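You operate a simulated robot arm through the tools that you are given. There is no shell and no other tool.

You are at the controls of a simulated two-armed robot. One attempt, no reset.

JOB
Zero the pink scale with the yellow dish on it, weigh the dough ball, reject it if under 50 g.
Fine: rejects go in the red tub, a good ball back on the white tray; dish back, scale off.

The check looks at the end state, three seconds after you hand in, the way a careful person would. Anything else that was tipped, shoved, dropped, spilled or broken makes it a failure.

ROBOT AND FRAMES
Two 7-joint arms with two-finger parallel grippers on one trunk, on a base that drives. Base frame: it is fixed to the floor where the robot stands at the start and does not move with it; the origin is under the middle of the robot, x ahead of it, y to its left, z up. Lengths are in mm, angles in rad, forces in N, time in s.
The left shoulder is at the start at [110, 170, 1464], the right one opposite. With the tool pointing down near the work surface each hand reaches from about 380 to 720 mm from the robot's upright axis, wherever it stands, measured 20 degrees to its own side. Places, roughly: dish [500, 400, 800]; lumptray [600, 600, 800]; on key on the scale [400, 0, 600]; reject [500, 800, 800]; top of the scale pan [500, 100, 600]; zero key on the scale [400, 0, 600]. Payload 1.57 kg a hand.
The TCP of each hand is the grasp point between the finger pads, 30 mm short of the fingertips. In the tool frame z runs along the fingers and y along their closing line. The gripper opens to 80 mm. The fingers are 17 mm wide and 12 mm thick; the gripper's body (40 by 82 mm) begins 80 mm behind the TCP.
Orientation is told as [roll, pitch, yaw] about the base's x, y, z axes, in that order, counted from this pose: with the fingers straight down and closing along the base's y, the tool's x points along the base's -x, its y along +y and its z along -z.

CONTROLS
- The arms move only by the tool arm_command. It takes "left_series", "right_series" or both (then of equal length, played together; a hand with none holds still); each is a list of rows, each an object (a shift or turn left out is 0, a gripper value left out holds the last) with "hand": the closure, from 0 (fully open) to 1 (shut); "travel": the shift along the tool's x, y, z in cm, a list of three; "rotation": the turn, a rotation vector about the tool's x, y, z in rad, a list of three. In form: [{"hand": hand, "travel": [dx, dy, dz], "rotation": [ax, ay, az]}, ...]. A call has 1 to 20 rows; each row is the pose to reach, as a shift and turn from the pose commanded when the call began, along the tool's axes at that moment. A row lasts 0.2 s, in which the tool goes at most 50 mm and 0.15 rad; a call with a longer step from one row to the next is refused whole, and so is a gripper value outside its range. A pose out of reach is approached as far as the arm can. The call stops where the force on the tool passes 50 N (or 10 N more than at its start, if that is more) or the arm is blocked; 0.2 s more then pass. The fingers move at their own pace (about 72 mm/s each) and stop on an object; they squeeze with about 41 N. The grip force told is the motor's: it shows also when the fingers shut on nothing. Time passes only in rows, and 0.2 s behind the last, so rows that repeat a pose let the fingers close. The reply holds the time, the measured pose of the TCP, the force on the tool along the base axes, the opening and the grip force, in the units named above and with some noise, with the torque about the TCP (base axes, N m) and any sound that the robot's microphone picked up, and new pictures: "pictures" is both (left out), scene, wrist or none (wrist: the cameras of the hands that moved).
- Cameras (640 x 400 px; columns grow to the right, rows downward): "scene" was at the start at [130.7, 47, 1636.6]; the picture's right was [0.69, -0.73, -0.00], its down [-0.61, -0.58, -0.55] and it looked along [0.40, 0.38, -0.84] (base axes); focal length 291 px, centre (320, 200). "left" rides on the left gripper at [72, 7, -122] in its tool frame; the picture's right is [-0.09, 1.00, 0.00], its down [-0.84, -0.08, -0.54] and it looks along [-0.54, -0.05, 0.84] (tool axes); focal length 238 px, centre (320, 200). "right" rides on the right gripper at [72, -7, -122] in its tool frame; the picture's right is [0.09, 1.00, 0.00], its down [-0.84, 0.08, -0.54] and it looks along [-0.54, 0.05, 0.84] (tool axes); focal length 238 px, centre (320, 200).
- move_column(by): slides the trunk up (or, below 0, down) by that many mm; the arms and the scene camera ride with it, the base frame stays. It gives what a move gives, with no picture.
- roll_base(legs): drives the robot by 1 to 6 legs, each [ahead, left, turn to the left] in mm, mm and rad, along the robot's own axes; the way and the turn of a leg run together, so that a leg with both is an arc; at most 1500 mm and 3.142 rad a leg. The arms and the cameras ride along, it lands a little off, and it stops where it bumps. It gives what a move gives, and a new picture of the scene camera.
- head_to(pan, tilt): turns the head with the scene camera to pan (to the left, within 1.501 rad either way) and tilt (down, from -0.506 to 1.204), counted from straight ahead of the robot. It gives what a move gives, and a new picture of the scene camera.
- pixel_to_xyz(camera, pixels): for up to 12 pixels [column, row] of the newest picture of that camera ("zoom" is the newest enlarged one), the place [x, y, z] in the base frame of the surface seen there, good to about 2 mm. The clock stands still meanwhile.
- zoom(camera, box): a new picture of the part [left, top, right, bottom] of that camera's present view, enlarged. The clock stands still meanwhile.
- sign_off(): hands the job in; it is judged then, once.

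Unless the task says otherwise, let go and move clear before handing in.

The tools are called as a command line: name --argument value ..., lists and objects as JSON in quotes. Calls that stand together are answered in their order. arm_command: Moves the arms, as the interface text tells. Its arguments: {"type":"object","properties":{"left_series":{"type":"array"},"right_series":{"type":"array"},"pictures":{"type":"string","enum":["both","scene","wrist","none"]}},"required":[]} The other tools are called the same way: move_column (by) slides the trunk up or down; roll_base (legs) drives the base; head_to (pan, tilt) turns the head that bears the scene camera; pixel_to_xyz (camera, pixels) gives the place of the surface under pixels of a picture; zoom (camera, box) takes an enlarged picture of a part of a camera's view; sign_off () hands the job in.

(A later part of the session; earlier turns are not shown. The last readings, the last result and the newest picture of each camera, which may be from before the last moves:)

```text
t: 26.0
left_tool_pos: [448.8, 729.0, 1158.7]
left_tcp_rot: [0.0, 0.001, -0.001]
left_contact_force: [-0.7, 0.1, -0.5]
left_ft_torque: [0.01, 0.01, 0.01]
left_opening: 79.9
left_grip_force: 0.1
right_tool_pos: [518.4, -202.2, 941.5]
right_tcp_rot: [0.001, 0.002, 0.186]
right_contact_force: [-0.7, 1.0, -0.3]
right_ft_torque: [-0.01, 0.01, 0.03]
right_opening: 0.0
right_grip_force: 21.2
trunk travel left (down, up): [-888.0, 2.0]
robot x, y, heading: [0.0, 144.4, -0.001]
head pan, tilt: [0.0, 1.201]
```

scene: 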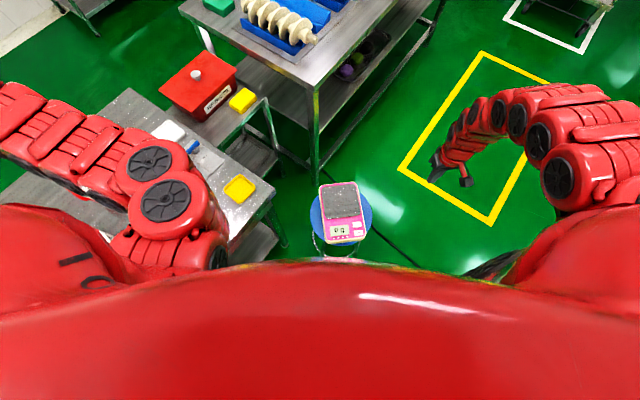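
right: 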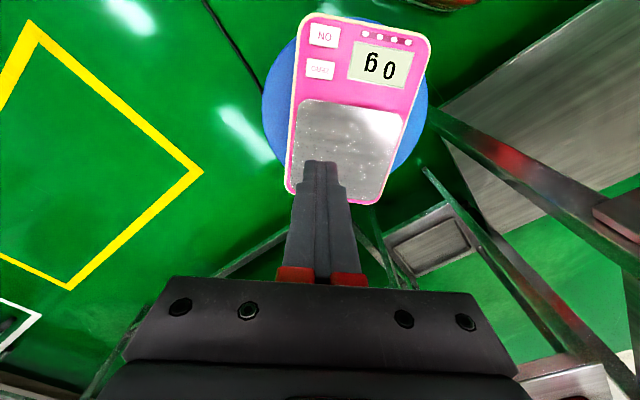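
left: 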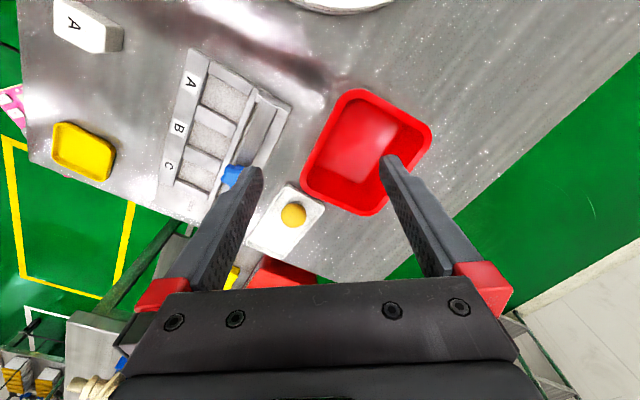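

Trunk is now up (shoulder ≈1574) and all is clear. I'll bring the left hand toward the dish's far wall, turning to yaw ≈ -0.72 to line up with the dish and half closing the gripper.

arm_command --left_series '[{"hand": 0.5, "travel": [-0.8, -3.3, 2.5], "rotation": [0, 0, 0.08]}, {"travel": [-1.7, -6.6, 5.1], "rotation": [0, 0, 0.16]}, {"travel": [-2.5, -10, 7.6], "rotation": [0, 0, 0.24]}, {"travel": [-3.4, -13.3, 10.2], "rotation": [0, 0, 0.32]}, {"travel": [-4.2, -16.6, 12.7], "rotation": [0, 0, 0.4]}, {"travel": [-5.1, -19.9, 15.3], "rotation": [0, 0, 0.48]}, {"travel": [-5.9, -23.3, 17.8], "rotation": [0, 0, 0.56]}, {"travel": [-6.8, -26.6, 20.4], "rotation": [0, 0, 0.64]}, {"travel": [-7.6, -29.9, 22.9], "rotation": [0, 0, 0.715]}, {"travel": [-7.6, -29.9, 22.9], "rotation": [0, 0, 0.715]}]'

```text
t: 28.2
left_tool_pos: [524.8, 429.5, 929.7]
left_tcp_rot: [-0.003, 0.001, -0.717]
left_contact_force: [-0.2, 0.9, -0.6]
left_ft_torque: [0.01, -0.05, 0.0]
left_opening: 40.0
left_grip_force: 0.0
left hand out of reach, approached as far as the arm can: row 1, 2
right_tool_pos: [518.3, -200.2, 941.0]
right_tcp_rot: [0.001, 0.002, 0.19]
right_contact_force: [0.1, 0.7, 0.0]
right_ft_torque: [-0.02, -0.03, 0.02]
right_opening: 0.0
right_grip_force: 20.8
trunk travel left (down, up): [-888.0, 2.0]
robot x, y, heading: [0.8, 144.2, -0.001]
head pan, tilt: [0.0, 1.201]
```

scene: 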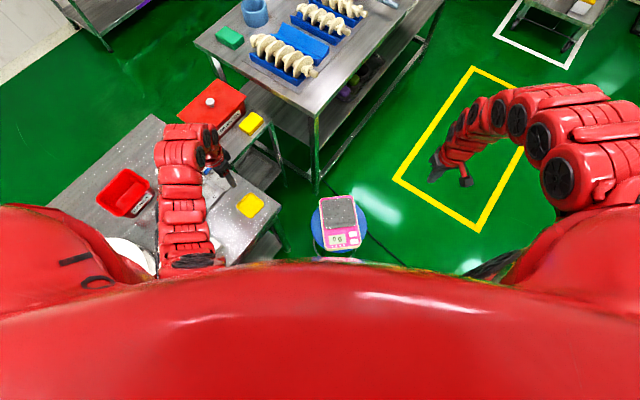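
left: 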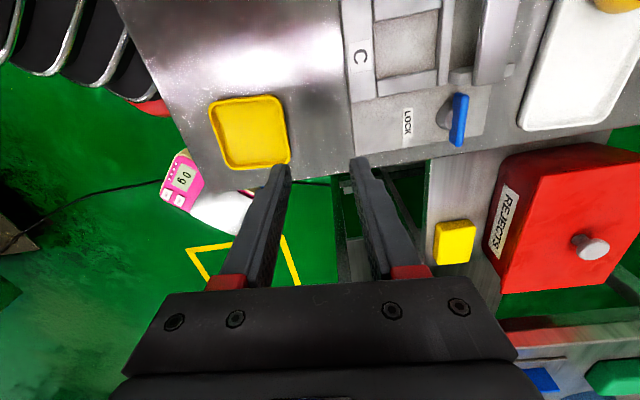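

The dish is now clear in the left wrist view at (250,132). I'll zoom and measure its rim precisely.

zoom --camera "left" --box '[190, 75, 350, 190]'

pixel_to_xyz --camera "left" --pixels '[[212, 104], [282, 98], [289, 160], [228, 167], [245, 99], [286, 128], [258, 165], [217, 135], [250, 132], [278, 132], [300, 130], [330, 130]]'

```text
3.48 times, centred on (270, 132) of left
```

zoom: 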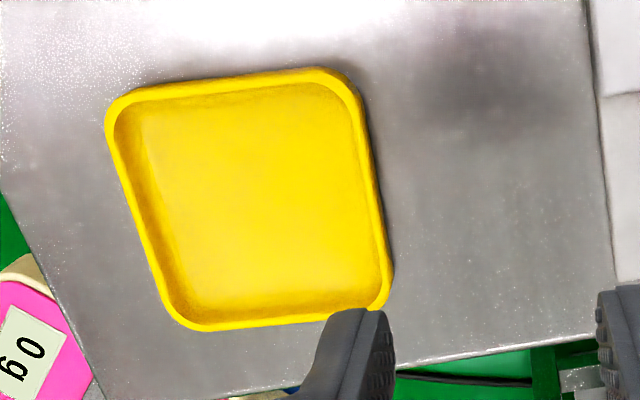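

```text
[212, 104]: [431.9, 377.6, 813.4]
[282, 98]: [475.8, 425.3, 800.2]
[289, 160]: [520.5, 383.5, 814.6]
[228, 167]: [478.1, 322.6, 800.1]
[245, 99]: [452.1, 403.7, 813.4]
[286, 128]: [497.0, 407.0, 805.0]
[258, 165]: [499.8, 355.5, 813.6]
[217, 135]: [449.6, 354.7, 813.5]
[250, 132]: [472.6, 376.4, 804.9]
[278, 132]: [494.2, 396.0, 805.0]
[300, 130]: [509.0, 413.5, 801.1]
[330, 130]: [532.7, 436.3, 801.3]
```

Now measuring rim points along each wall from the zoom.

pixel_to_xyz --camera "zoom" --pixels '[[356, 110], [369, 180], [381, 250], [118, 155], [138, 220], [157, 285], [160, 88], [230, 80], [300, 75], [220, 324], [265, 321], [310, 316]]'

```text
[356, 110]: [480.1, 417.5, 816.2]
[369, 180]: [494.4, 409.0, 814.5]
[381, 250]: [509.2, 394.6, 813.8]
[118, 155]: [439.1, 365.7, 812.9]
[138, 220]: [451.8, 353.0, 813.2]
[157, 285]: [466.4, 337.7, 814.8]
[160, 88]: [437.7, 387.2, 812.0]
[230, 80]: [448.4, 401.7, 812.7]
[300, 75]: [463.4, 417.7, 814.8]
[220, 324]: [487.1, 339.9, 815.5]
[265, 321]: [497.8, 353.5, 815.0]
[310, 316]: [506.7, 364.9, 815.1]
```

The rim walls average ≈70 mm apart, dish centre ≈(473,379), far wall midpoint ≈(495,407.5) with rim top ≈814. I'll move the left TCP over that wall at z≈862.

arm_command --left_series '[{"travel": [0.4, -1.8, 2.5]}, {"travel": [0.8, -3.6, 5]}, {"travel": [0.8, -3.6, 6.8]}, {"travel": [0.8, -3.6, 6.8]}]' --pictures "wrist"

zoom --camera "left" --box '[200, 75, 440, 225]'

```text
t: 29.2
left_tool_pos: [494.7, 407.6, 860.7]
left_tcp_rot: [-0.002, 0.0, -0.718]
left_contact_force: [-0.4, -0.2, 0.2]
left_ft_torque: [0.0, -0.03, -0.02]
left_opening: 39.8
left_grip_force: 0.1
right_tool_pos: [519.6, -200.9, 940.6]
right_tcp_rot: [-0.001, 0.002, 0.187]
right_contact_force: [1.0, 0.7, -0.5]
right_ft_torque: [0.0, 0.0, 0.01]
right_opening: 0.1
right_grip_force: 21.6
trunk travel left (down, up): [-888.0, 2.0]
robot x, y, heading: [0.0, 141.2, -0.003]
head pan, tilt: [0.0, 1.201]
```

left: 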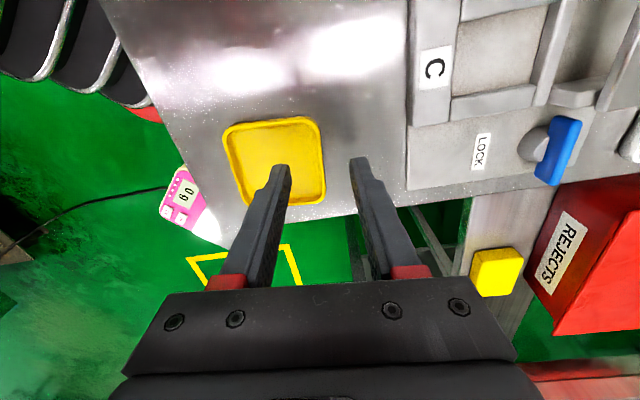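

```text
2.67 times, centred on (320, 150) of left
```

zoom: 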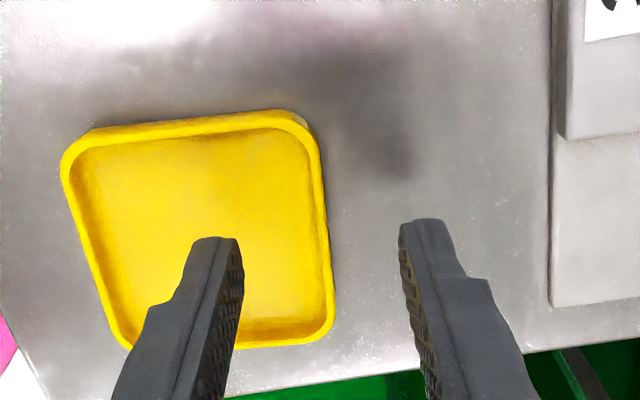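

The fingers straddle the far wall (tips at (280,165) and (358,160), rim between at (322,155)). I'll descend so the tips are about 2–3 mm above the dish floor.

arm_command --left_series '[{"travel": [0, 0, 1.2]}, {"travel": [0, 0, 2.2]}, {"travel": [0, 0, 2.4]}, {"travel": [0, 0, 2.4]}]' --pictures "wrist"

zoom --camera "left" --box '[200, 75, 440, 225]'

```text
t: 30.2
left_tool_pos: [495.2, 407.3, 837.4]
left_tcp_rot: [-0.001, 0.0, -0.718]
left_contact_force: [0.0, -0.1, -0.3]
left_ft_torque: [-0.01, -0.01, 0.0]
left_opening: 40.1
left_grip_force: 0.1
right_tool_pos: [518.1, -201.7, 941.1]
right_tcp_rot: [0.001, 0.002, 0.187]
right_contact_force: [0.8, -0.1, 0.0]
right_ft_torque: [-0.04, 0.0, 0.02]
right_opening: 0.1
right_grip_force: 21.4
trunk travel left (down, up): [-888.0, 2.0]
robot x, y, heading: [0.1, 140.7, -0.002]
head pan, tilt: [0.0, 1.201]
```

left: 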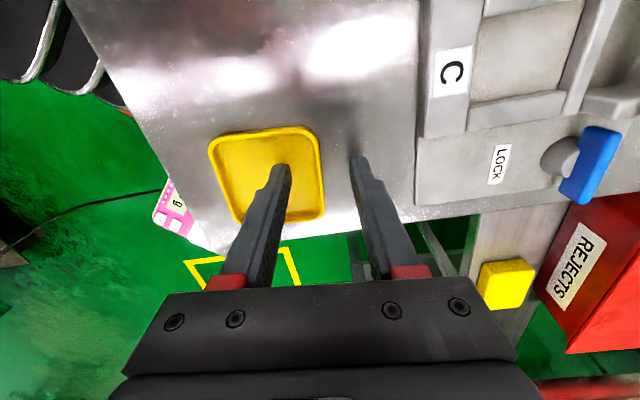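

```text
2.67 times, centred on (320, 150) of left
```

zoom: 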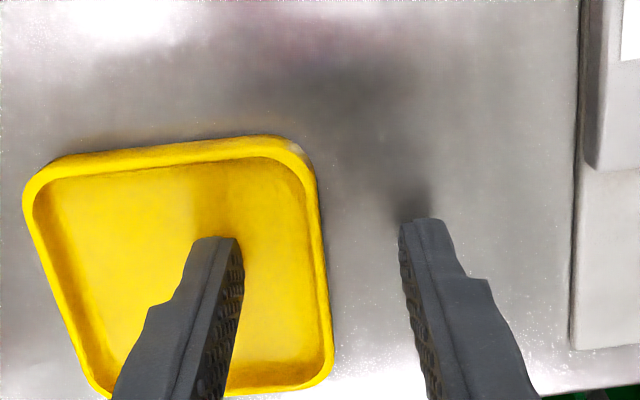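

Wall is centred between the pads with no contact force. Closing the gripper on the wall.

arm_command --left_series '[{"hand": 1}, {"hand": 1}, {"hand": 1}, {"hand": 1}]' --pictures "wrist"

zoom --camera "left" --box '[200, 75, 440, 225]'

```text
t: 31.2
left_tool_pos: [495.5, 407.3, 838.3]
left_tcp_rot: [-0.001, 0.0, -0.718]
left_contact_force: [0.0, 0.9, 0.1]
left_ft_torque: [-0.02, -0.02, 0.0]
left_opening: 1.8
left_grip_force: 23.7
right_tool_pos: [518.7, -200.8, 940.3]
right_tcp_rot: [0.001, 0.001, 0.188]
right_contact_force: [-0.3, 0.2, 0.1]
right_ft_torque: [0.0, -0.05, -0.06]
right_opening: 0.0
right_grip_force: 21.3
trunk travel left (down, up): [-888.0, 2.0]
robot x, y, heading: [2.3, 142.4, 0.0]
head pan, tilt: [0.0, 1.201]
```

left: 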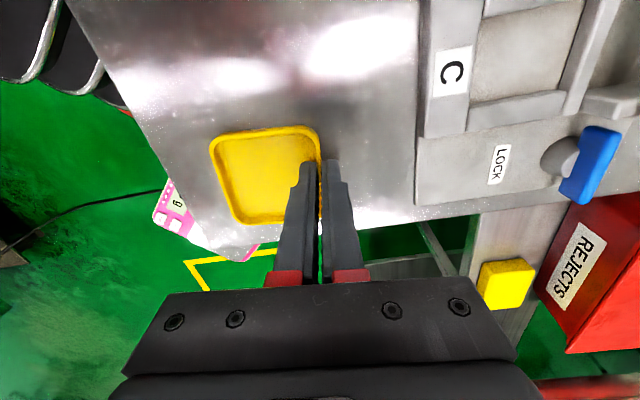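

```text
2.67 times, centred on (320, 150) of left
```

zoom: 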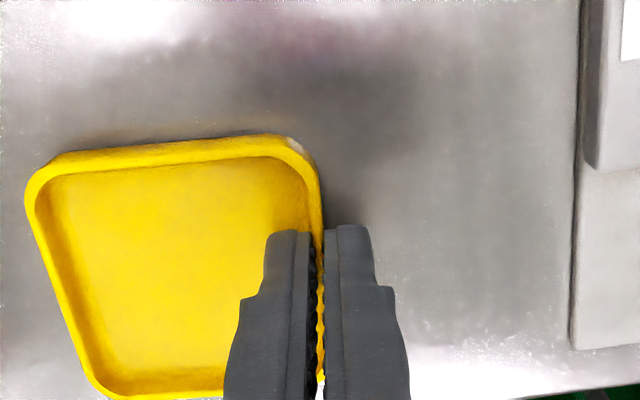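

The pads hold the 2 mm wall (opening 1.8 mm). I'll lift 30 mm slowly and look.

arm_command --left_series '[{"travel": [0, 0, -0.5]}, {"travel": [0, 0, -1.5]}, {"travel": [0, 0, -3]}, {"travel": [0, 0, -3]}]' --pictures "both"

zoom --camera "left" --box '[180, 75, 420, 225]'

```text
t: 32.2
left_tool_pos: [494.4, 408.6, 868.8]
left_tcp_rot: [0.0, 0.0, -0.716]
left_contact_force: [-0.7, -0.2, -0.6]
left_ft_torque: [-0.02, -0.02, -0.01]
left_opening: 2.1
left_grip_force: 23.6
right_tool_pos: [518.3, -200.1, 942.2]
right_tcp_rot: [0.001, 0.003, 0.185]
right_contact_force: [-0.1, 0.5, 0.2]
right_ft_torque: [0.01, -0.02, 0.02]
right_opening: 0.0
right_grip_force: 20.8
trunk travel left (down, up): [-888.0, 2.0]
robot x, y, heading: [1.0, 143.4, 0.003]
head pan, tilt: [0.0, 1.201]
```

scene: 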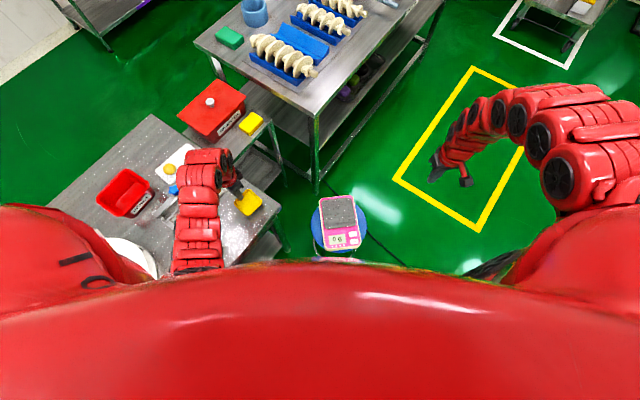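
left: 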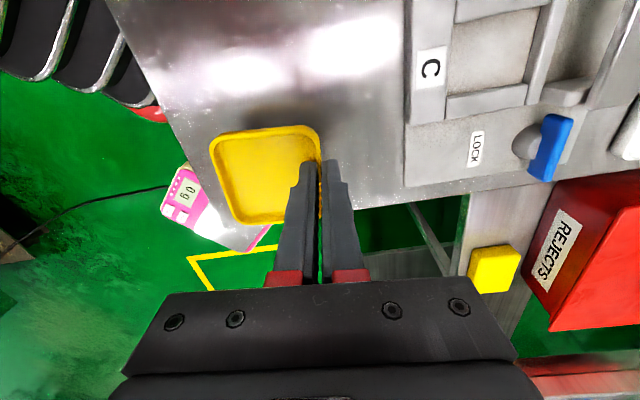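

```text
2.67 times, centred on (300, 150) of left
```

zoom: 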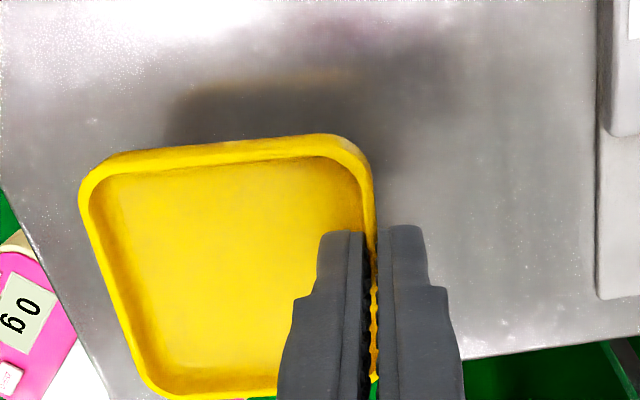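

The dish is lifted and level (opening 2.1 mm, grip steady). I'll carry it across toward the pan at about (557,90) TCP, staying high.

arm_command --left_series '[{"travel": [-1.5, -1.2, -1.5]}, {"travel": [-4, -3.1, -2]}, {"travel": [-6.6, -5.1, -2]}, {"travel": [-9.4, -7.3, -2]}, {"travel": [-12.2, -9.5, -2]}, {"travel": [-15, -11.7, -2]}, {"travel": [-17.8, -13.8, -2]}, {"travel": [-20.5, -15.9, -2]}, {"travel": [-23.2, -17.9, -2]}, {"travel": [-25.6, -19.8, -2]}, {"travel": [-25.6, -19.8, -2]}]' --pictures "both"

```text
t: 34.6
left_tool_pos: [558.5, 88.2, 887.7]
left_tcp_rot: [0.001, 0.0, -0.717]
left_contact_force: [-0.3, 0.8, -0.6]
left_ft_torque: [-0.01, -0.03, -0.02]
left_opening: 1.9
left_grip_force: 23.2
right_tool_pos: [517.1, -200.8, 941.4]
right_tcp_rot: [-0.001, 0.004, 0.188]
right_contact_force: [-0.3, 0.4, -0.5]
right_ft_torque: [-0.01, 0.01, -0.02]
right_opening: 0.2
right_grip_force: 20.9
trunk travel left (down, up): [-888.0, 2.0]
robot x, y, heading: [0.9, 144.1, -0.001]
head pan, tilt: [0.0, 1.201]
```

scene: 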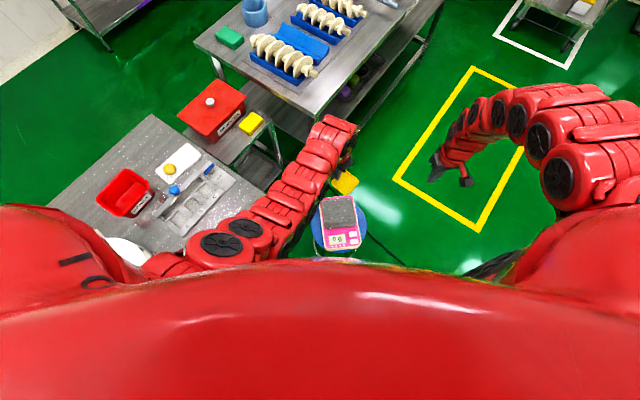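
left: 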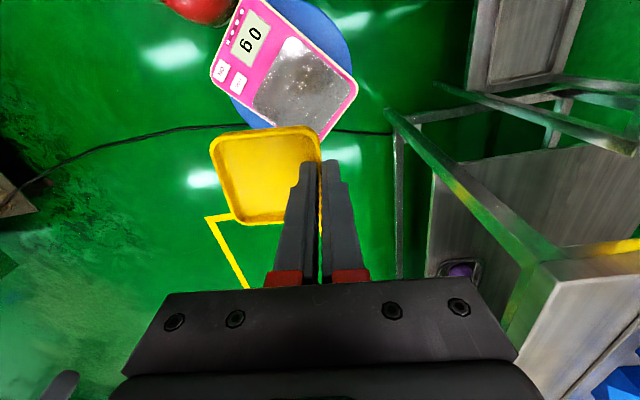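

The dish hangs level over the stool area at (558,88,888). I'll lower the trunk 170 mm to bring the pan within reach.

move_column --by -170

arm_command --left_series '[{"travel": [0, 0, 2]}, {"travel": [0, 0, 4]}, {"travel": [0, 0, 6]}, {"travel": [0, 0, 6]}]' --pictures "both"

```text
t: 36.5
left_tool_pos: [557.7, 87.8, 716.5]
left_tcp_rot: [0.0, 0.001, -0.718]
left_contact_force: [-0.1, 0.6, 0.0]
left_ft_torque: [0.03, -0.03, -0.01]
left_opening: 1.9
left_grip_force: 23.1
right_tool_pos: [519.7, -201.0, 770.1]
right_tcp_rot: [0.001, 0.0, 0.188]
right_contact_force: [-0.6, -0.8, -0.1]
right_ft_torque: [-0.03, 0.0, -0.01]
right_opening: 0.1
right_grip_force: 21.0
trunk travel left (down, up): [-718.0, 172.0]
robot x, y, heading: [1.0, 143.0, -0.005]
head pan, tilt: [0.0, 1.201]
```

```text
t: 37.5
left_tool_pos: [557.9, 87.8, 667.1]
left_tcp_rot: [-0.001, 0.002, -0.718]
left_contact_force: [0.4, 0.1, -0.3]
left_ft_torque: [0.0, -0.01, 0.04]
left_opening: 1.9
left_grip_force: 23.7
left hand out of reach, approached as far as the arm can: row 3, 4
right_tool_pos: [517.6, -201.3, 770.8]
right_tcp_rot: [0.0, 0.001, 0.187]
right_contact_force: [0.0, -0.6, 0.3]
right_ft_torque: [-0.01, 0.01, 0.02]
right_opening: 0.1
right_grip_force: 21.8
trunk travel left (down, up): [-718.0, 172.0]
robot x, y, heading: [0.4, 143.4, -0.003]
head pan, tilt: [0.0, 1.201]
```

scene: 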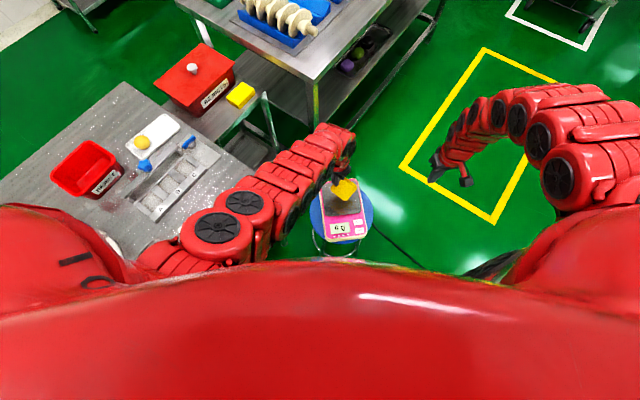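
left: 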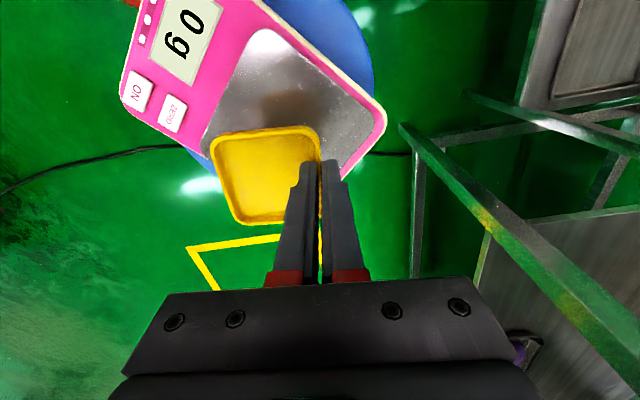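

The arm is at its downward limit at this trunk height (display still "0 g"). I'll raise the hand 40 mm, then lower the trunk another 90 mm, leaving the dish ~20 mm above the pan.

arm_command --left_series '[{"travel": [0, 0, -2]}, {"travel": [0, 0, -4]}, {"travel": [0, 0, -4]}]' --pictures "none"

move_column --by -80

zoom --camera "left" --box '[120, 0, 440, 200]'

```text
t: 38.3
left_tool_pos: [558.8, 88.9, 706.9]
left_tcp_rot: [0.0, 0.002, -0.716]
left_contact_force: [0.2, -0.4, -0.9]
left_ft_torque: [0.01, -0.04, 0.01]
left_opening: 1.9
left_grip_force: 23.8
right_tool_pos: [518.5, -201.4, 770.5]
right_tcp_rot: [0.001, 0.001, 0.189]
right_contact_force: [0.1, 0.2, 0.7]
right_ft_torque: [0.02, 0.01, 0.03]
right_opening: 0.0
right_grip_force: 21.5
trunk travel left (down, up): [-718.0, 172.0]
robot x, y, heading: [-1.2, 144.7, 0.001]
head pan, tilt: [0.0, 1.201]
```

```text
t: 39.5
left_tool_pos: [558.8, 88.4, 627.5]
left_tcp_rot: [0.001, 0.001, -0.717]
left_contact_force: [-0.6, -0.3, 0.7]
left_ft_torque: [0.01, 0.01, 0.0]
left_opening: 2.0
left_grip_force: 23.9
right_tool_pos: [518.8, -200.6, 691.4]
right_tcp_rot: [0.0, 0.001, 0.187]
right_contact_force: [0.1, -0.3, -0.1]
right_ft_torque: [0.0, 0.01, 0.03]
right_opening: 0.1
right_grip_force: 21.5
trunk travel left (down, up): [-638.0, 252.0]
robot x, y, heading: [0.9, 142.1, -0.001]
head pan, tilt: [0.0, 1.201]
```

```text
2.00 times, centred on (280, 100) of left
```

zoom: 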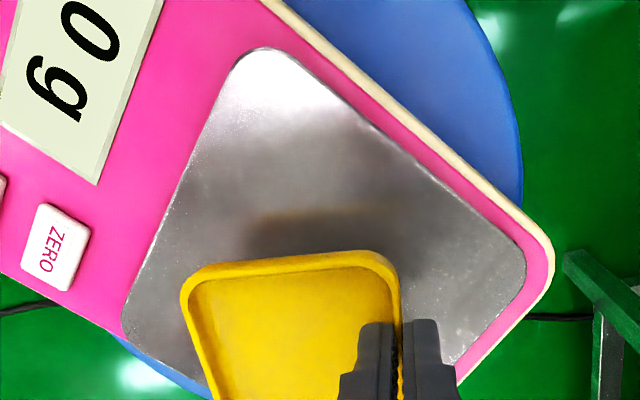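

I'll verify where the pan corners and dish rim are in this view.

pixel_to_xyz --camera "zoom" --pixels '[[265, 60], [510, 255], [135, 310], [300, 170], [440, 330], [190, 285], [385, 265], [290, 258], [395, 290], [300, 320], [180, 340], [470, 350]]'

```text
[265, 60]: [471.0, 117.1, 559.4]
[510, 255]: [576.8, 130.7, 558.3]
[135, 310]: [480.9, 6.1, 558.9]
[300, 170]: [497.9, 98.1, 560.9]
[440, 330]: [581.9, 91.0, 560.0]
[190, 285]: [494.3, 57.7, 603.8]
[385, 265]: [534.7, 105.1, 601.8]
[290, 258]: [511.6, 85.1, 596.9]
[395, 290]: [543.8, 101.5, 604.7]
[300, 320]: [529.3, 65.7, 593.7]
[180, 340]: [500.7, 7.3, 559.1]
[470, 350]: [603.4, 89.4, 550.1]
```

Dish centre is over (538,62), right on the pan's centre (536,62), pan top ≈559. Lowering to just above contact.

arm_command --left_series '[{"travel": [0, 0, 1]}, {"travel": [0, 0, 2]}, {"travel": [0, 0, 2.7]}, {"travel": [0, 0, 2.9]}, {"travel": [0, 0, 2.9]}]' --pictures "wrist"

```text
t: 40.7
left_tool_pos: [557.8, 87.7, 599.1]
left_tcp_rot: [-0.001, 0.0, -0.718]
left_contact_force: [-0.1, 0.3, 0.1]
left_ft_torque: [-0.04, 0.05, -0.01]
left_opening: 2.0
left_grip_force: 23.9
right_tool_pos: [518.3, -200.2, 691.7]
right_tcp_rot: [0.0, 0.002, 0.188]
right_contact_force: [-0.7, 0.6, -0.3]
right_ft_torque: [0.04, -0.05, -0.02]
right_opening: 0.0
right_grip_force: 21.3
trunk travel left (down, up): [-638.0, 252.0]
robot x, y, heading: [-1.8, 143.4, -0.004]
head pan, tilt: [0.0, 1.201]
```

left: 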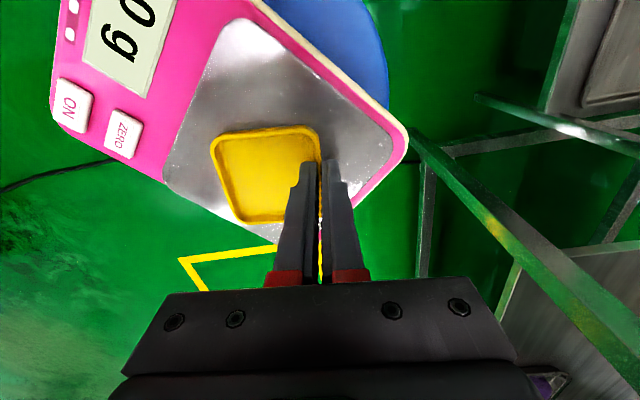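

Display still shows 0 g at (130,30), no contact. Continuing 1 mm at a time.

arm_command --left_series '[{"travel": [0, 0, 0.1]}, {"travel": [0, 0, 0.2]}, {"travel": [0, 0, 0.2]}]' --pictures "wrist"

```text
t: 41.5
left_tool_pos: [557.7, 88.1, 597.7]
left_tcp_rot: [-0.002, 0.002, -0.718]
left_contact_force: [-0.4, -0.2, 0.4]
left_ft_torque: [-0.01, -0.03, 0.01]
left_opening: 2.2
left_grip_force: 23.7
right_tool_pos: [517.8, -201.2, 691.2]
right_tcp_rot: [0.0, 0.003, 0.186]
right_contact_force: [-0.4, -0.2, -1.1]
right_ft_torque: [0.02, 0.04, -0.01]
right_opening: 0.0
right_grip_force: 21.5
trunk travel left (down, up): [-638.0, 252.0]
robot x, y, heading: [2.2, 139.1, -0.002]
head pan, tilt: [0.0, 1.201]
```

left: 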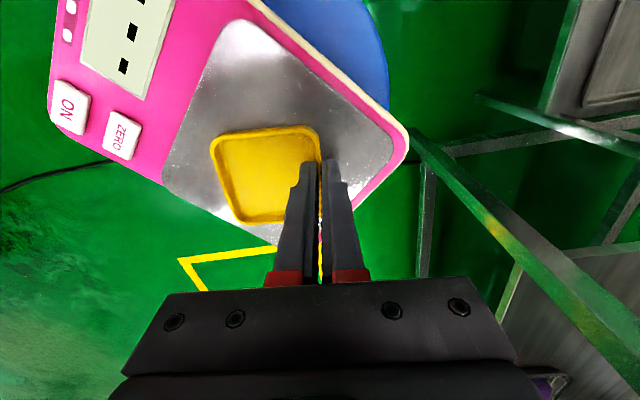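

The display at (125,40) changed to "---" (unsteady), so the dish has just touched the pan. Opening the fingers to release it.

arm_command --left_series '[{"hand": 0.4}, {"hand": 0.4}, {"hand": 0.4}]' --pictures "wrist"

```text
t: 42.3
left_tool_pos: [559.4, 88.2, 597.9]
left_tcp_rot: [0.001, -0.001, -0.719]
left_contact_force: [-0.1, -0.1, 0.1]
left_ft_torque: [0.0, 0.02, -0.03]
left_opening: 48.3
left_grip_force: 0.1
right_tool_pos: [517.6, -201.4, 690.4]
right_tcp_rot: [0.001, 0.002, 0.188]
right_contact_force: [0.8, 0.4, 0.9]
right_ft_torque: [-0.01, 0.02, -0.04]
right_opening: 0.0
right_grip_force: 21.6
trunk travel left (down, up): [-638.0, 252.0]
robot x, y, heading: [1.9, 138.2, -0.002]
head pan, tilt: [0.0, 1.201]
```

left: 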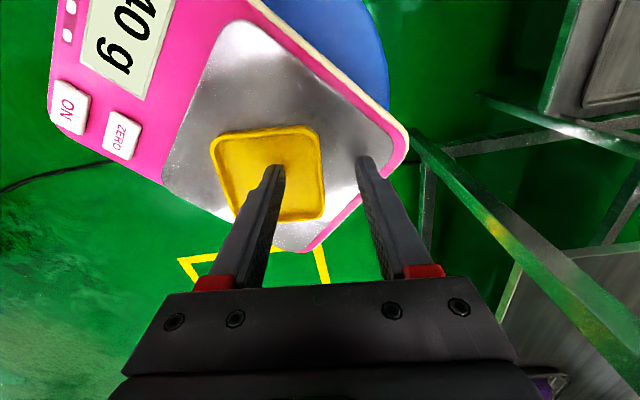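

The display now reads something like "40 g" with the dish on. I'll lift straight up clear of the dish, then read it.

arm_command --left_series '[{"travel": [0, 0, -2]}, {"travel": [0, 0, -6]}, {"travel": [0, 0, -10]}, {"travel": [0, 0, -10]}]' --pictures "both"

zoom --camera "left" --box '[120, 0, 440, 200]'

```text
t: 43.3
left_tool_pos: [559.5, 88.3, 695.8]
left_tcp_rot: [0.001, 0.0, -0.718]
left_contact_force: [0.1, 0.6, 0.0]
left_ft_torque: [-0.01, -0.01, 0.0]
left_opening: 48.1
left_grip_force: 0.1
right_tool_pos: [519.4, -200.9, 691.1]
right_tcp_rot: [0.0, 0.002, 0.188]
right_contact_force: [0.0, 0.8, 0.3]
right_ft_torque: [0.02, -0.01, -0.01]
right_opening: 0.0
right_grip_force: 21.2
trunk travel left (down, up): [-638.0, 252.0]
robot x, y, heading: [-0.2, 141.0, -0.0]
head pan, tilt: [0.0, 1.201]
```

scene: 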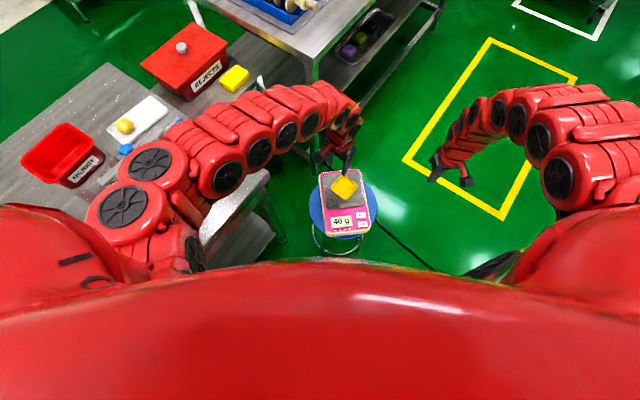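
left: 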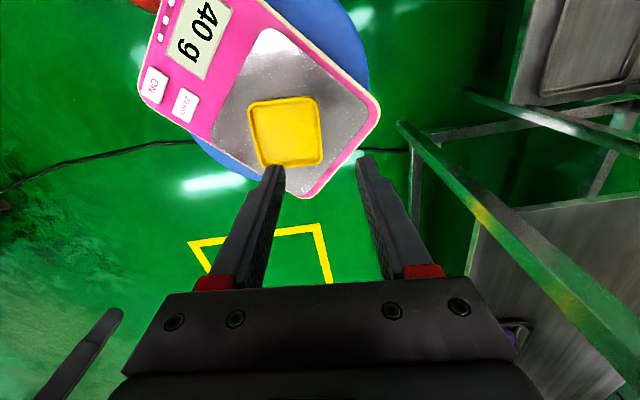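

```text
2.00 times, centred on (280, 100) of left
```

zoom: 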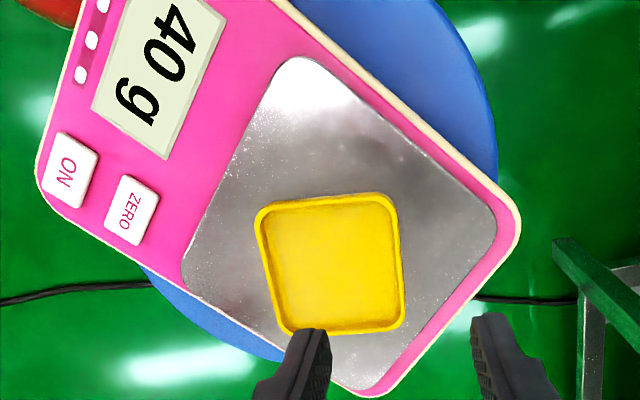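

The scale reads a steady 40 g for the empty dish, which sits level on the pan. Now I'll close the left fingers and move over the ZERO key at (444,2.5), turning to match the key.

arm_command --left_series '[{"hand": 1, "travel": [0.5, -2.2, 0], "rotation": [0, 0, -0.13]}, {"travel": [1, -4.5, 0], "rotation": [0, 0, -0.26]}, {"travel": [1.5, -7, 0], "rotation": [0, 0, -0.39]}, {"travel": [2, -9.4, 0], "rotation": [0, 0, -0.52]}, {"travel": [2.5, -11.7, 0], "rotation": [0, 0, -0.65]}, {"travel": [3, -14, 0], "rotation": [0, 0, -0.78]}, {"travel": [3, -14, 2], "rotation": [0, 0, -0.9]}, {"travel": [3, -14, 5], "rotation": [0, 0, -0.9]}, {"travel": [3, -14, 6], "rotation": [0, 0, -0.9]}, {"travel": [3, -14, 6], "rotation": [0, 0, -0.9]}]' --pictures "both"

zoom --camera "left" --box '[200, 50, 520, 250]'

```text
t: 45.5
left_tool_pos: [443.6, 1.8, 636.5]
left_tcp_rot: [0.001, 0.0, 0.183]
left_contact_force: [-0.2, -0.3, 0.2]
left_ft_torque: [-0.03, -0.01, -0.01]
left_opening: 0.0
left_grip_force: 21.5
right_tool_pos: [517.8, -202.1, 690.4]
right_tcp_rot: [0.001, 0.001, 0.187]
right_contact_force: [-0.6, 0.4, -0.4]
right_ft_torque: [-0.01, -0.02, 0.0]
right_opening: 0.0
right_grip_force: 21.2
trunk travel left (down, up): [-638.0, 252.0]
robot x, y, heading: [-2.7, 144.0, -0.005]
head pan, tilt: [0.0, 1.201]
```

scene: 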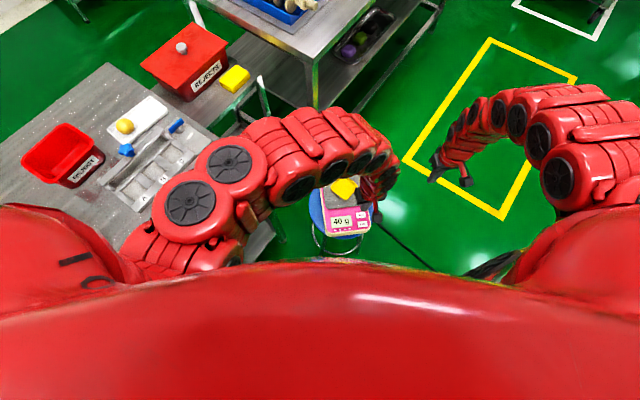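
left: 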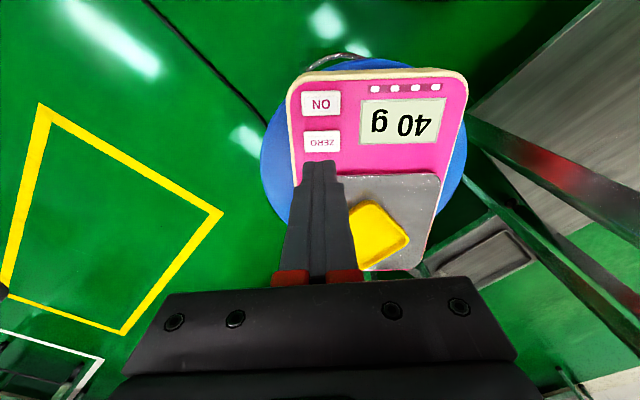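

```text
2.00 times, centred on (360, 150) of left
```

zoom: 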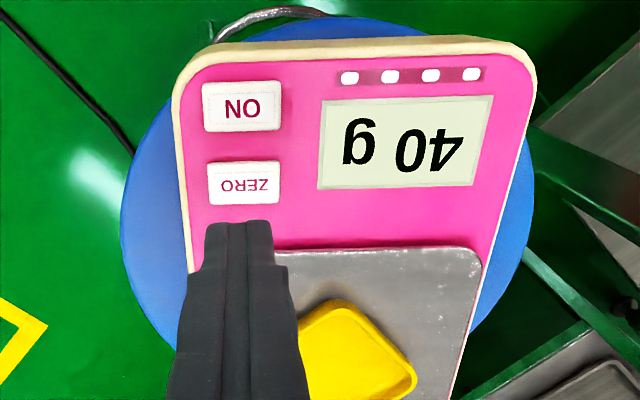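

Over ZERO with 40 g still shown. Checking the key's exact place from here.

pixel_to_xyz --camera "zoom" --pixels '[[243, 183], [214, 183], [275, 182], [243, 165], [243, 200], [241, 105], [240, 222]]'

```text
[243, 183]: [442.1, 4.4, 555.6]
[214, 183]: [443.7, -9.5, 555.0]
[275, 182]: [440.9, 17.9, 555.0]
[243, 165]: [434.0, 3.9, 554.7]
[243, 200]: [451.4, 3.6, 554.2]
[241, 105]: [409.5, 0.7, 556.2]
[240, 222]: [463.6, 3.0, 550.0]
```

ZERO centre is (442.5,4,555.5). Descending onto it gently.

arm_command --left_series '[{"travel": [0, 0.2, 2.5]}, {"travel": [0, 0.2, 4.5]}, {"travel": [0, 0.2, 5]}, {"travel": [0, 0.2, 5.2]}, {"travel": [0, 0.2, 5.3]}]' --pictures "wrist"

```text
t: 46.7
left_tool_pos: [443.4, 3.7, 582.6]
left_tcp_rot: [0.0, -0.001, 0.183]
left_contact_force: [0.5, 0.8, 2.1]
left_ft_torque: [0.03, 0.0, 0.0]
left_opening: 0.0
left_grip_force: 21.1
right_tool_pos: [518.0, -200.9, 691.5]
right_tcp_rot: [-0.001, 0.002, 0.189]
right_contact_force: [0.8, -0.1, -0.1]
right_ft_torque: [0.0, -0.01, 0.0]
right_opening: 0.2
right_grip_force: 21.5
trunk travel left (down, up): [-638.0, 252.0]
robot x, y, heading: [4.2, 141.0, 0.0]
head pan, tilt: [0.0, 1.201]
heard: click
```

left: 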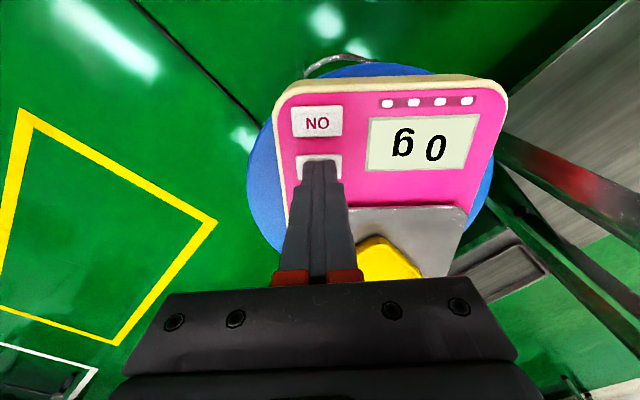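

A click was heard and the display now reads "0 g" with the dish on. Lifting off the key straight up.

arm_command --left_series '[{"travel": [0, 0, -1]}, {"travel": [0, 0, -4]}, {"travel": [0, 0, -8]}, {"travel": [-1, 0, -12]}, {"travel": [-1, 0, -12]}]' --pictures "wrist"

zoom --camera "left" --box '[200, 0, 520, 200]'

```text
t: 47.9
left_tool_pos: [453.8, 6.2, 702.5]
left_tcp_rot: [0.002, 0.0, 0.183]
left_contact_force: [0.2, 0.7, 0.1]
left_ft_torque: [-0.01, 0.0, 0.01]
left_opening: 0.1
left_grip_force: 20.7
right_tool_pos: [518.3, -201.9, 690.5]
right_tcp_rot: [0.001, 0.003, 0.188]
right_contact_force: [0.2, 0.6, -0.4]
right_ft_torque: [-0.02, -0.01, 0.05]
right_opening: 0.0
right_grip_force: 20.8
trunk travel left (down, up): [-638.0, 252.0]
robot x, y, heading: [-4.4, 142.9, -0.003]
head pan, tilt: [0.0, 1.201]
```

left: 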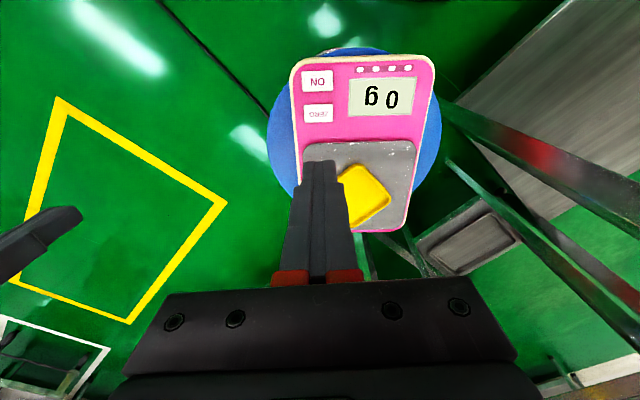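

```text
2.00 times, centred on (360, 100) of left
```

zoom: 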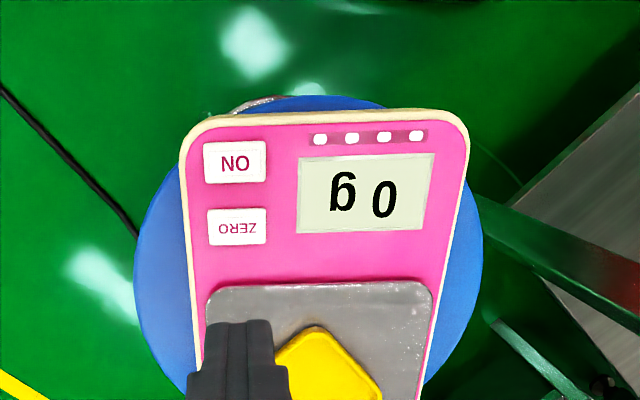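

Display holds "0 g" with the dish on the pan. Next the ball: I'll raise the trunk 200 mm so the hand clears the table, then travel over to the white tray.

move_column --by 200

arm_command --left_series '[{"hand": 0, "travel": [-2.7, 3.05, -0.4], "rotation": [0, 0, 0.058]}, {"travel": [-5.4, 6.1, -0.8], "rotation": [0, 0, 0.116]}, {"travel": [-8.05, 9.15, -1.2], "rotation": [0, 0, 0.174]}, {"travel": [-10.7, 12.2, -1.6], "rotation": [0, 0, 0.232]}, {"travel": [-13.4, 15.2, -2], "rotation": [0, 0, 0.29]}, {"travel": [-16.1, 18.3, -2.4], "rotation": [0, 0, 0.348]}, {"travel": [-18.8, 21.3, -2.8], "rotation": [0, 0, 0.406]}, {"travel": [-19.6, 25.7, -2.8], "rotation": [0, 0, 0.464]}, {"travel": [-20.4, 30.05, -2.8], "rotation": [0, 0, 0.522]}, {"travel": [-21.2, 34.4, -2.8], "rotation": [0, 0, 0.58]}, {"travel": [-22, 38.75, -2.8], "rotation": [0, 0, 0.638]}, {"travel": [-22.8, 43.1, -2.8], "rotation": [0, 0, 0.696]}, {"travel": [-23.6, 47.45, -2.8], "rotation": [0, 0, 0.754]}, {"travel": [-24.4, 51.8, -2.8], "rotation": [0, 0, 0.812]}, {"travel": [-25.2, 55.7, -2.8], "rotation": [0, 0, 0.87]}, {"travel": [-25.9, 59.7, -2.8], "rotation": [0, 0, 0.87]}, {"travel": [-25.9, 59.7, -2.8], "rotation": [0, 0, 0.87]}]' --pictures "both"

```text
t: 50.1
left_tool_pos: [451.8, 6.4, 903.8]
left_tcp_rot: [0.0, 0.001, 0.183]
left_contact_force: [0.1, -1.2, -0.1]
left_ft_torque: [0.02, -0.01, 0.0]
left_opening: 0.1
left_grip_force: 21.3
right_tool_pos: [518.6, -200.8, 890.5]
right_tcp_rot: [0.0, 0.002, 0.187]
right_contact_force: [1.1, -0.2, -0.6]
right_ft_torque: [0.03, -0.01, -0.01]
right_opening: 0.0
right_grip_force: 20.9
trunk travel left (down, up): [-838.0, 52.0]
robot x, y, heading: [-0.9, 142.6, -0.002]
head pan, tilt: [0.0, 1.201]
```

```text
t: 53.7
left_tool_pos: [595.9, 629.2, 932.8]
left_tcp_rot: [-0.002, 0.001, -0.689]
left_contact_force: [0.5, 0.1, -1.0]
left_ft_torque: [0.06, -0.02, -0.05]
left_opening: 79.9
left_grip_force: 0.1
left hand out of reach, approached as far as the arm can: row 16, 17
right_tool_pos: [518.4, -202.7, 890.6]
right_tcp_rot: [0.001, 0.001, 0.19]
right_contact_force: [0.4, -0.7, -0.1]
right_ft_torque: [0.01, 0.02, 0.01]
right_opening: 0.2
right_grip_force: 21.6
trunk travel left (down, up): [-838.0, 52.0]
robot x, y, heading: [-2.8, 144.2, 0.001]
head pan, tilt: [0.0, 1.201]
```

scene: 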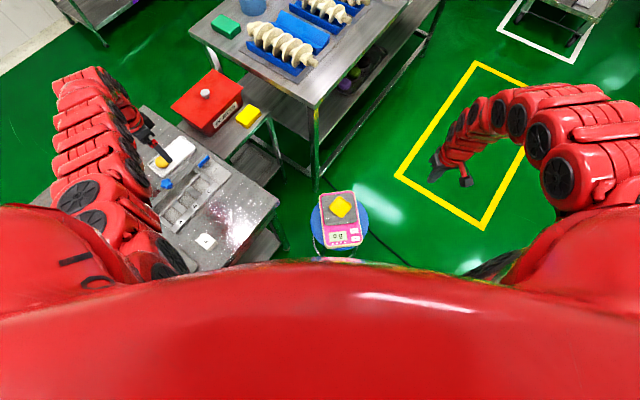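
left: 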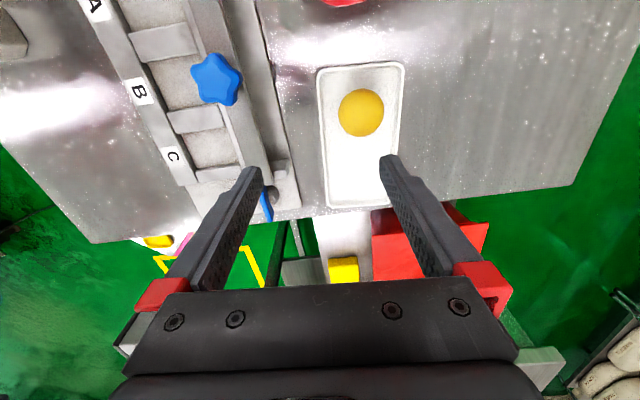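

The arm is at its outer limit here (trunk too high); the ball is visible at (361,112) on the tray. I'll raise the hand 220 mm and lower the trunk 240 mm for better reach.

arm_command --left_series '[{"travel": [0, 0, -4]}, {"travel": [0, 0, -8.5]}, {"travel": [0, 0, -13]}, {"travel": [0, 0, -17.5]}, {"travel": [0, 0, -22]}, {"travel": [0, 0, -22]}]' --pictures "none"

```text
t: 55.1
left_tool_pos: [596.5, 630.8, 1153.4]
left_tcp_rot: [-0.002, -0.001, -0.688]
left_contact_force: [0.8, 0.0, 0.2]
left_ft_torque: [0.0, -0.01, 0.01]
left_opening: 80.2
left_grip_force: 0.1
right_tool_pos: [519.0, -200.8, 890.5]
right_tcp_rot: [-0.001, 0.002, 0.189]
right_contact_force: [0.1, 0.2, -1.0]
right_ft_torque: [-0.06, 0.05, -0.01]
right_opening: 0.0
right_grip_force: 21.4
trunk travel left (down, up): [-838.0, 52.0]
robot x, y, heading: [0.1, 144.4, -0.007]
head pan, tilt: [0.0, 1.201]
```

Reached cleanly. Lowering the trunk 240 mm (left hand to z≈913 over the tray; right hand to z≈650 in free space).

move_column --by -240

zoom --camera "left" --box '[240, 40, 480, 190]'

```text
t: 57.6
left_tool_pos: [596.1, 630.3, 913.1]
left_tcp_rot: [-0.002, 0.0, -0.687]
left_contact_force: [0.1, -0.5, -0.2]
left_ft_torque: [0.01, -0.02, 0.06]
left_opening: 80.1
left_grip_force: 0.0
right_tool_pos: [518.7, -201.6, 652.3]
right_tcp_rot: [0.001, 0.002, 0.188]
right_contact_force: [1.0, -0.2, 0.9]
right_ft_torque: [-0.01, 0.01, -0.01]
right_opening: 0.2
right_grip_force: 20.7
trunk travel left (down, up): [-598.0, 292.0]
robot x, y, heading: [2.4, 143.3, 0.0]
head pan, tilt: [0.0, 1.201]
```

```text
2.67 times, centred on (360, 115) of left
```

zoom: 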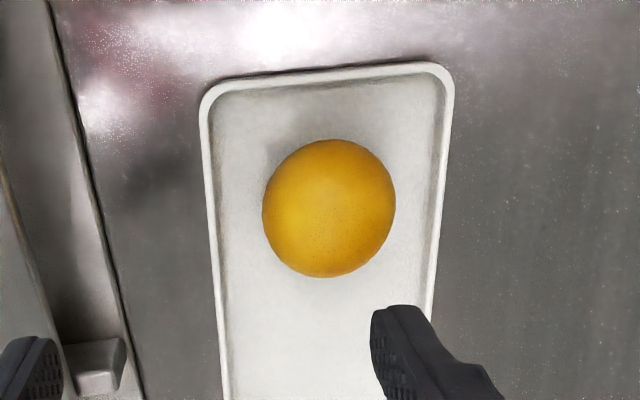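

The ball and tray are clearly seen. Measuring the ball's top and edges and the tray rim.

pixel_to_xyz --camera "zoom" --pixels '[[329, 208], [266, 210], [392, 205], [330, 143], [328, 272], [205, 110], [448, 80], [211, 200], [441, 200], [230, 350], [425, 280], [325, 72]]'

pixel_to_xyz --camera "zoom" --pixels '[[280, 180], [300, 230], [360, 230], [375, 180], [329, 170], [329, 240], [240, 210], [415, 210], [330, 300], [330, 110], [160, 150], [500, 200]]'

```text
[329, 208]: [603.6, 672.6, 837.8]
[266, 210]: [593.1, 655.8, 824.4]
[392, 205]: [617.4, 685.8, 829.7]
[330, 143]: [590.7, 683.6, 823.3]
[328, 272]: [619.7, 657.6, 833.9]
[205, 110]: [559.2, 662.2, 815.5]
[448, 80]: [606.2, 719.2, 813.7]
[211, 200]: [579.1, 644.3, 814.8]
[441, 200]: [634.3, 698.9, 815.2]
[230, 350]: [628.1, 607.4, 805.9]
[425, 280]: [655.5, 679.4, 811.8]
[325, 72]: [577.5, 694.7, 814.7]
```

```text
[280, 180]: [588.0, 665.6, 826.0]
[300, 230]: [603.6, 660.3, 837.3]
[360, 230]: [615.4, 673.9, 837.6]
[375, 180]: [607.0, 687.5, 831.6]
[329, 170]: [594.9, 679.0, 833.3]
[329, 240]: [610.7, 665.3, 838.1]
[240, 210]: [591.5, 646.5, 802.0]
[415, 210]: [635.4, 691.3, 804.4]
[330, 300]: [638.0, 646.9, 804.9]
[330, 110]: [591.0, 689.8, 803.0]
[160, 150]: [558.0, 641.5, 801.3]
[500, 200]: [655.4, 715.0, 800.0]
```

Ball centre ≈(606,671), diameter ≈39 mm, equator ≈z 820; it sits ~37 mm from three tray walls, so a diagonal grip (closing along base y, yaw ≈0.1) with ~47 mm opening fits inside the tray. I'll turn and position above it.

arm_command --left_series '[{"hand": 0.41, "travel": [0.3, 0.6, 0], "rotation": [0, 0, -0.133]}, {"travel": [0.6, 1.3, 0], "rotation": [0, 0, -0.266]}, {"travel": [0.9, 1.9, 0], "rotation": [0, 0, -0.399]}, {"travel": [1.2, 2.5, 0], "rotation": [0, 0, -0.532]}, {"travel": [1.5, 3.2, 0], "rotation": [0, 0, -0.665]}, {"travel": [1.83, 3.8, 1], "rotation": [0, 0, -0.794]}, {"travel": [1.83, 3.8, 2.5], "rotation": [0, 0, -0.794]}, {"travel": [1.83, 3.8, 2.5], "rotation": [0, 0, -0.794]}]' --pictures "both"

zoom --camera "left" --box '[200, 75, 440, 225]'

```text
t: 59.4
left_tool_pos: [605.7, 671.3, 889.9]
left_tcp_rot: [-0.001, 0.0, 0.107]
left_contact_force: [0.5, 0.1, 0.1]
left_ft_torque: [-0.02, 0.02, -0.03]
left_opening: 47.4
left_grip_force: 0.0
right_tool_pos: [518.2, -201.0, 650.2]
right_tcp_rot: [0.0, 0.003, 0.189]
right_contact_force: [-0.1, 0.1, 0.4]
right_ft_torque: [0.01, 0.05, 0.0]
right_opening: 0.0
right_grip_force: 21.7
trunk travel left (down, up): [-598.0, 292.0]
robot x, y, heading: [-2.3, 142.9, -0.002]
head pan, tilt: [0.0, 1.201]
```

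scene: 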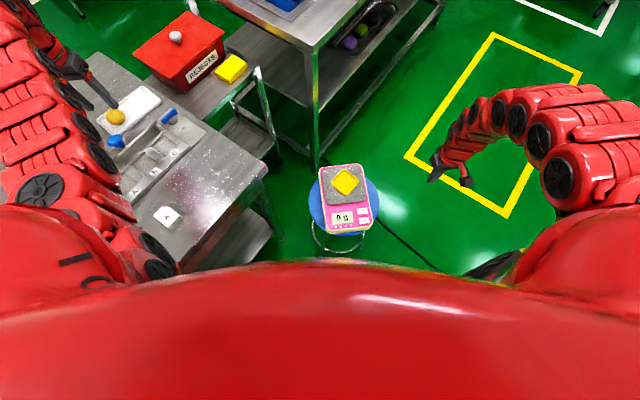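
left: 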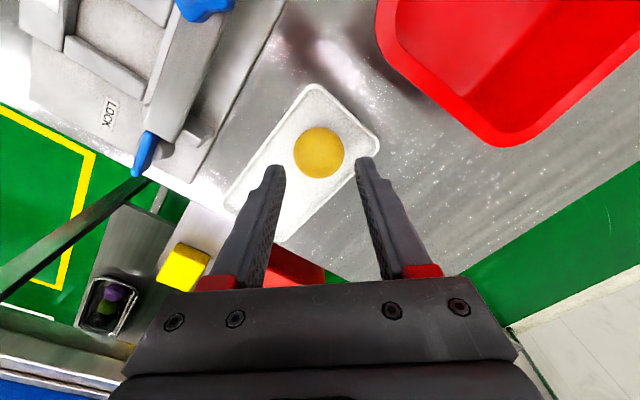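

```text
2.67 times, centred on (320, 150) of left
```

zoom: 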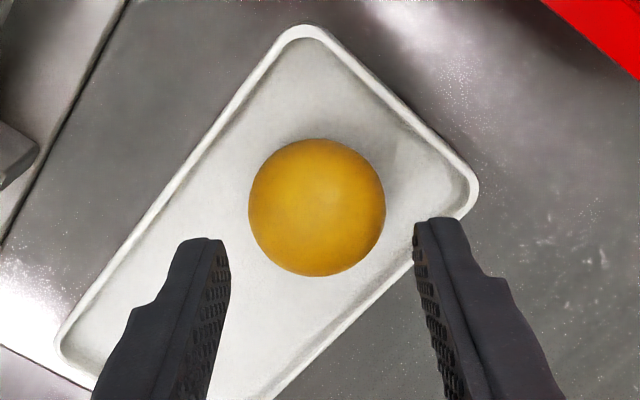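

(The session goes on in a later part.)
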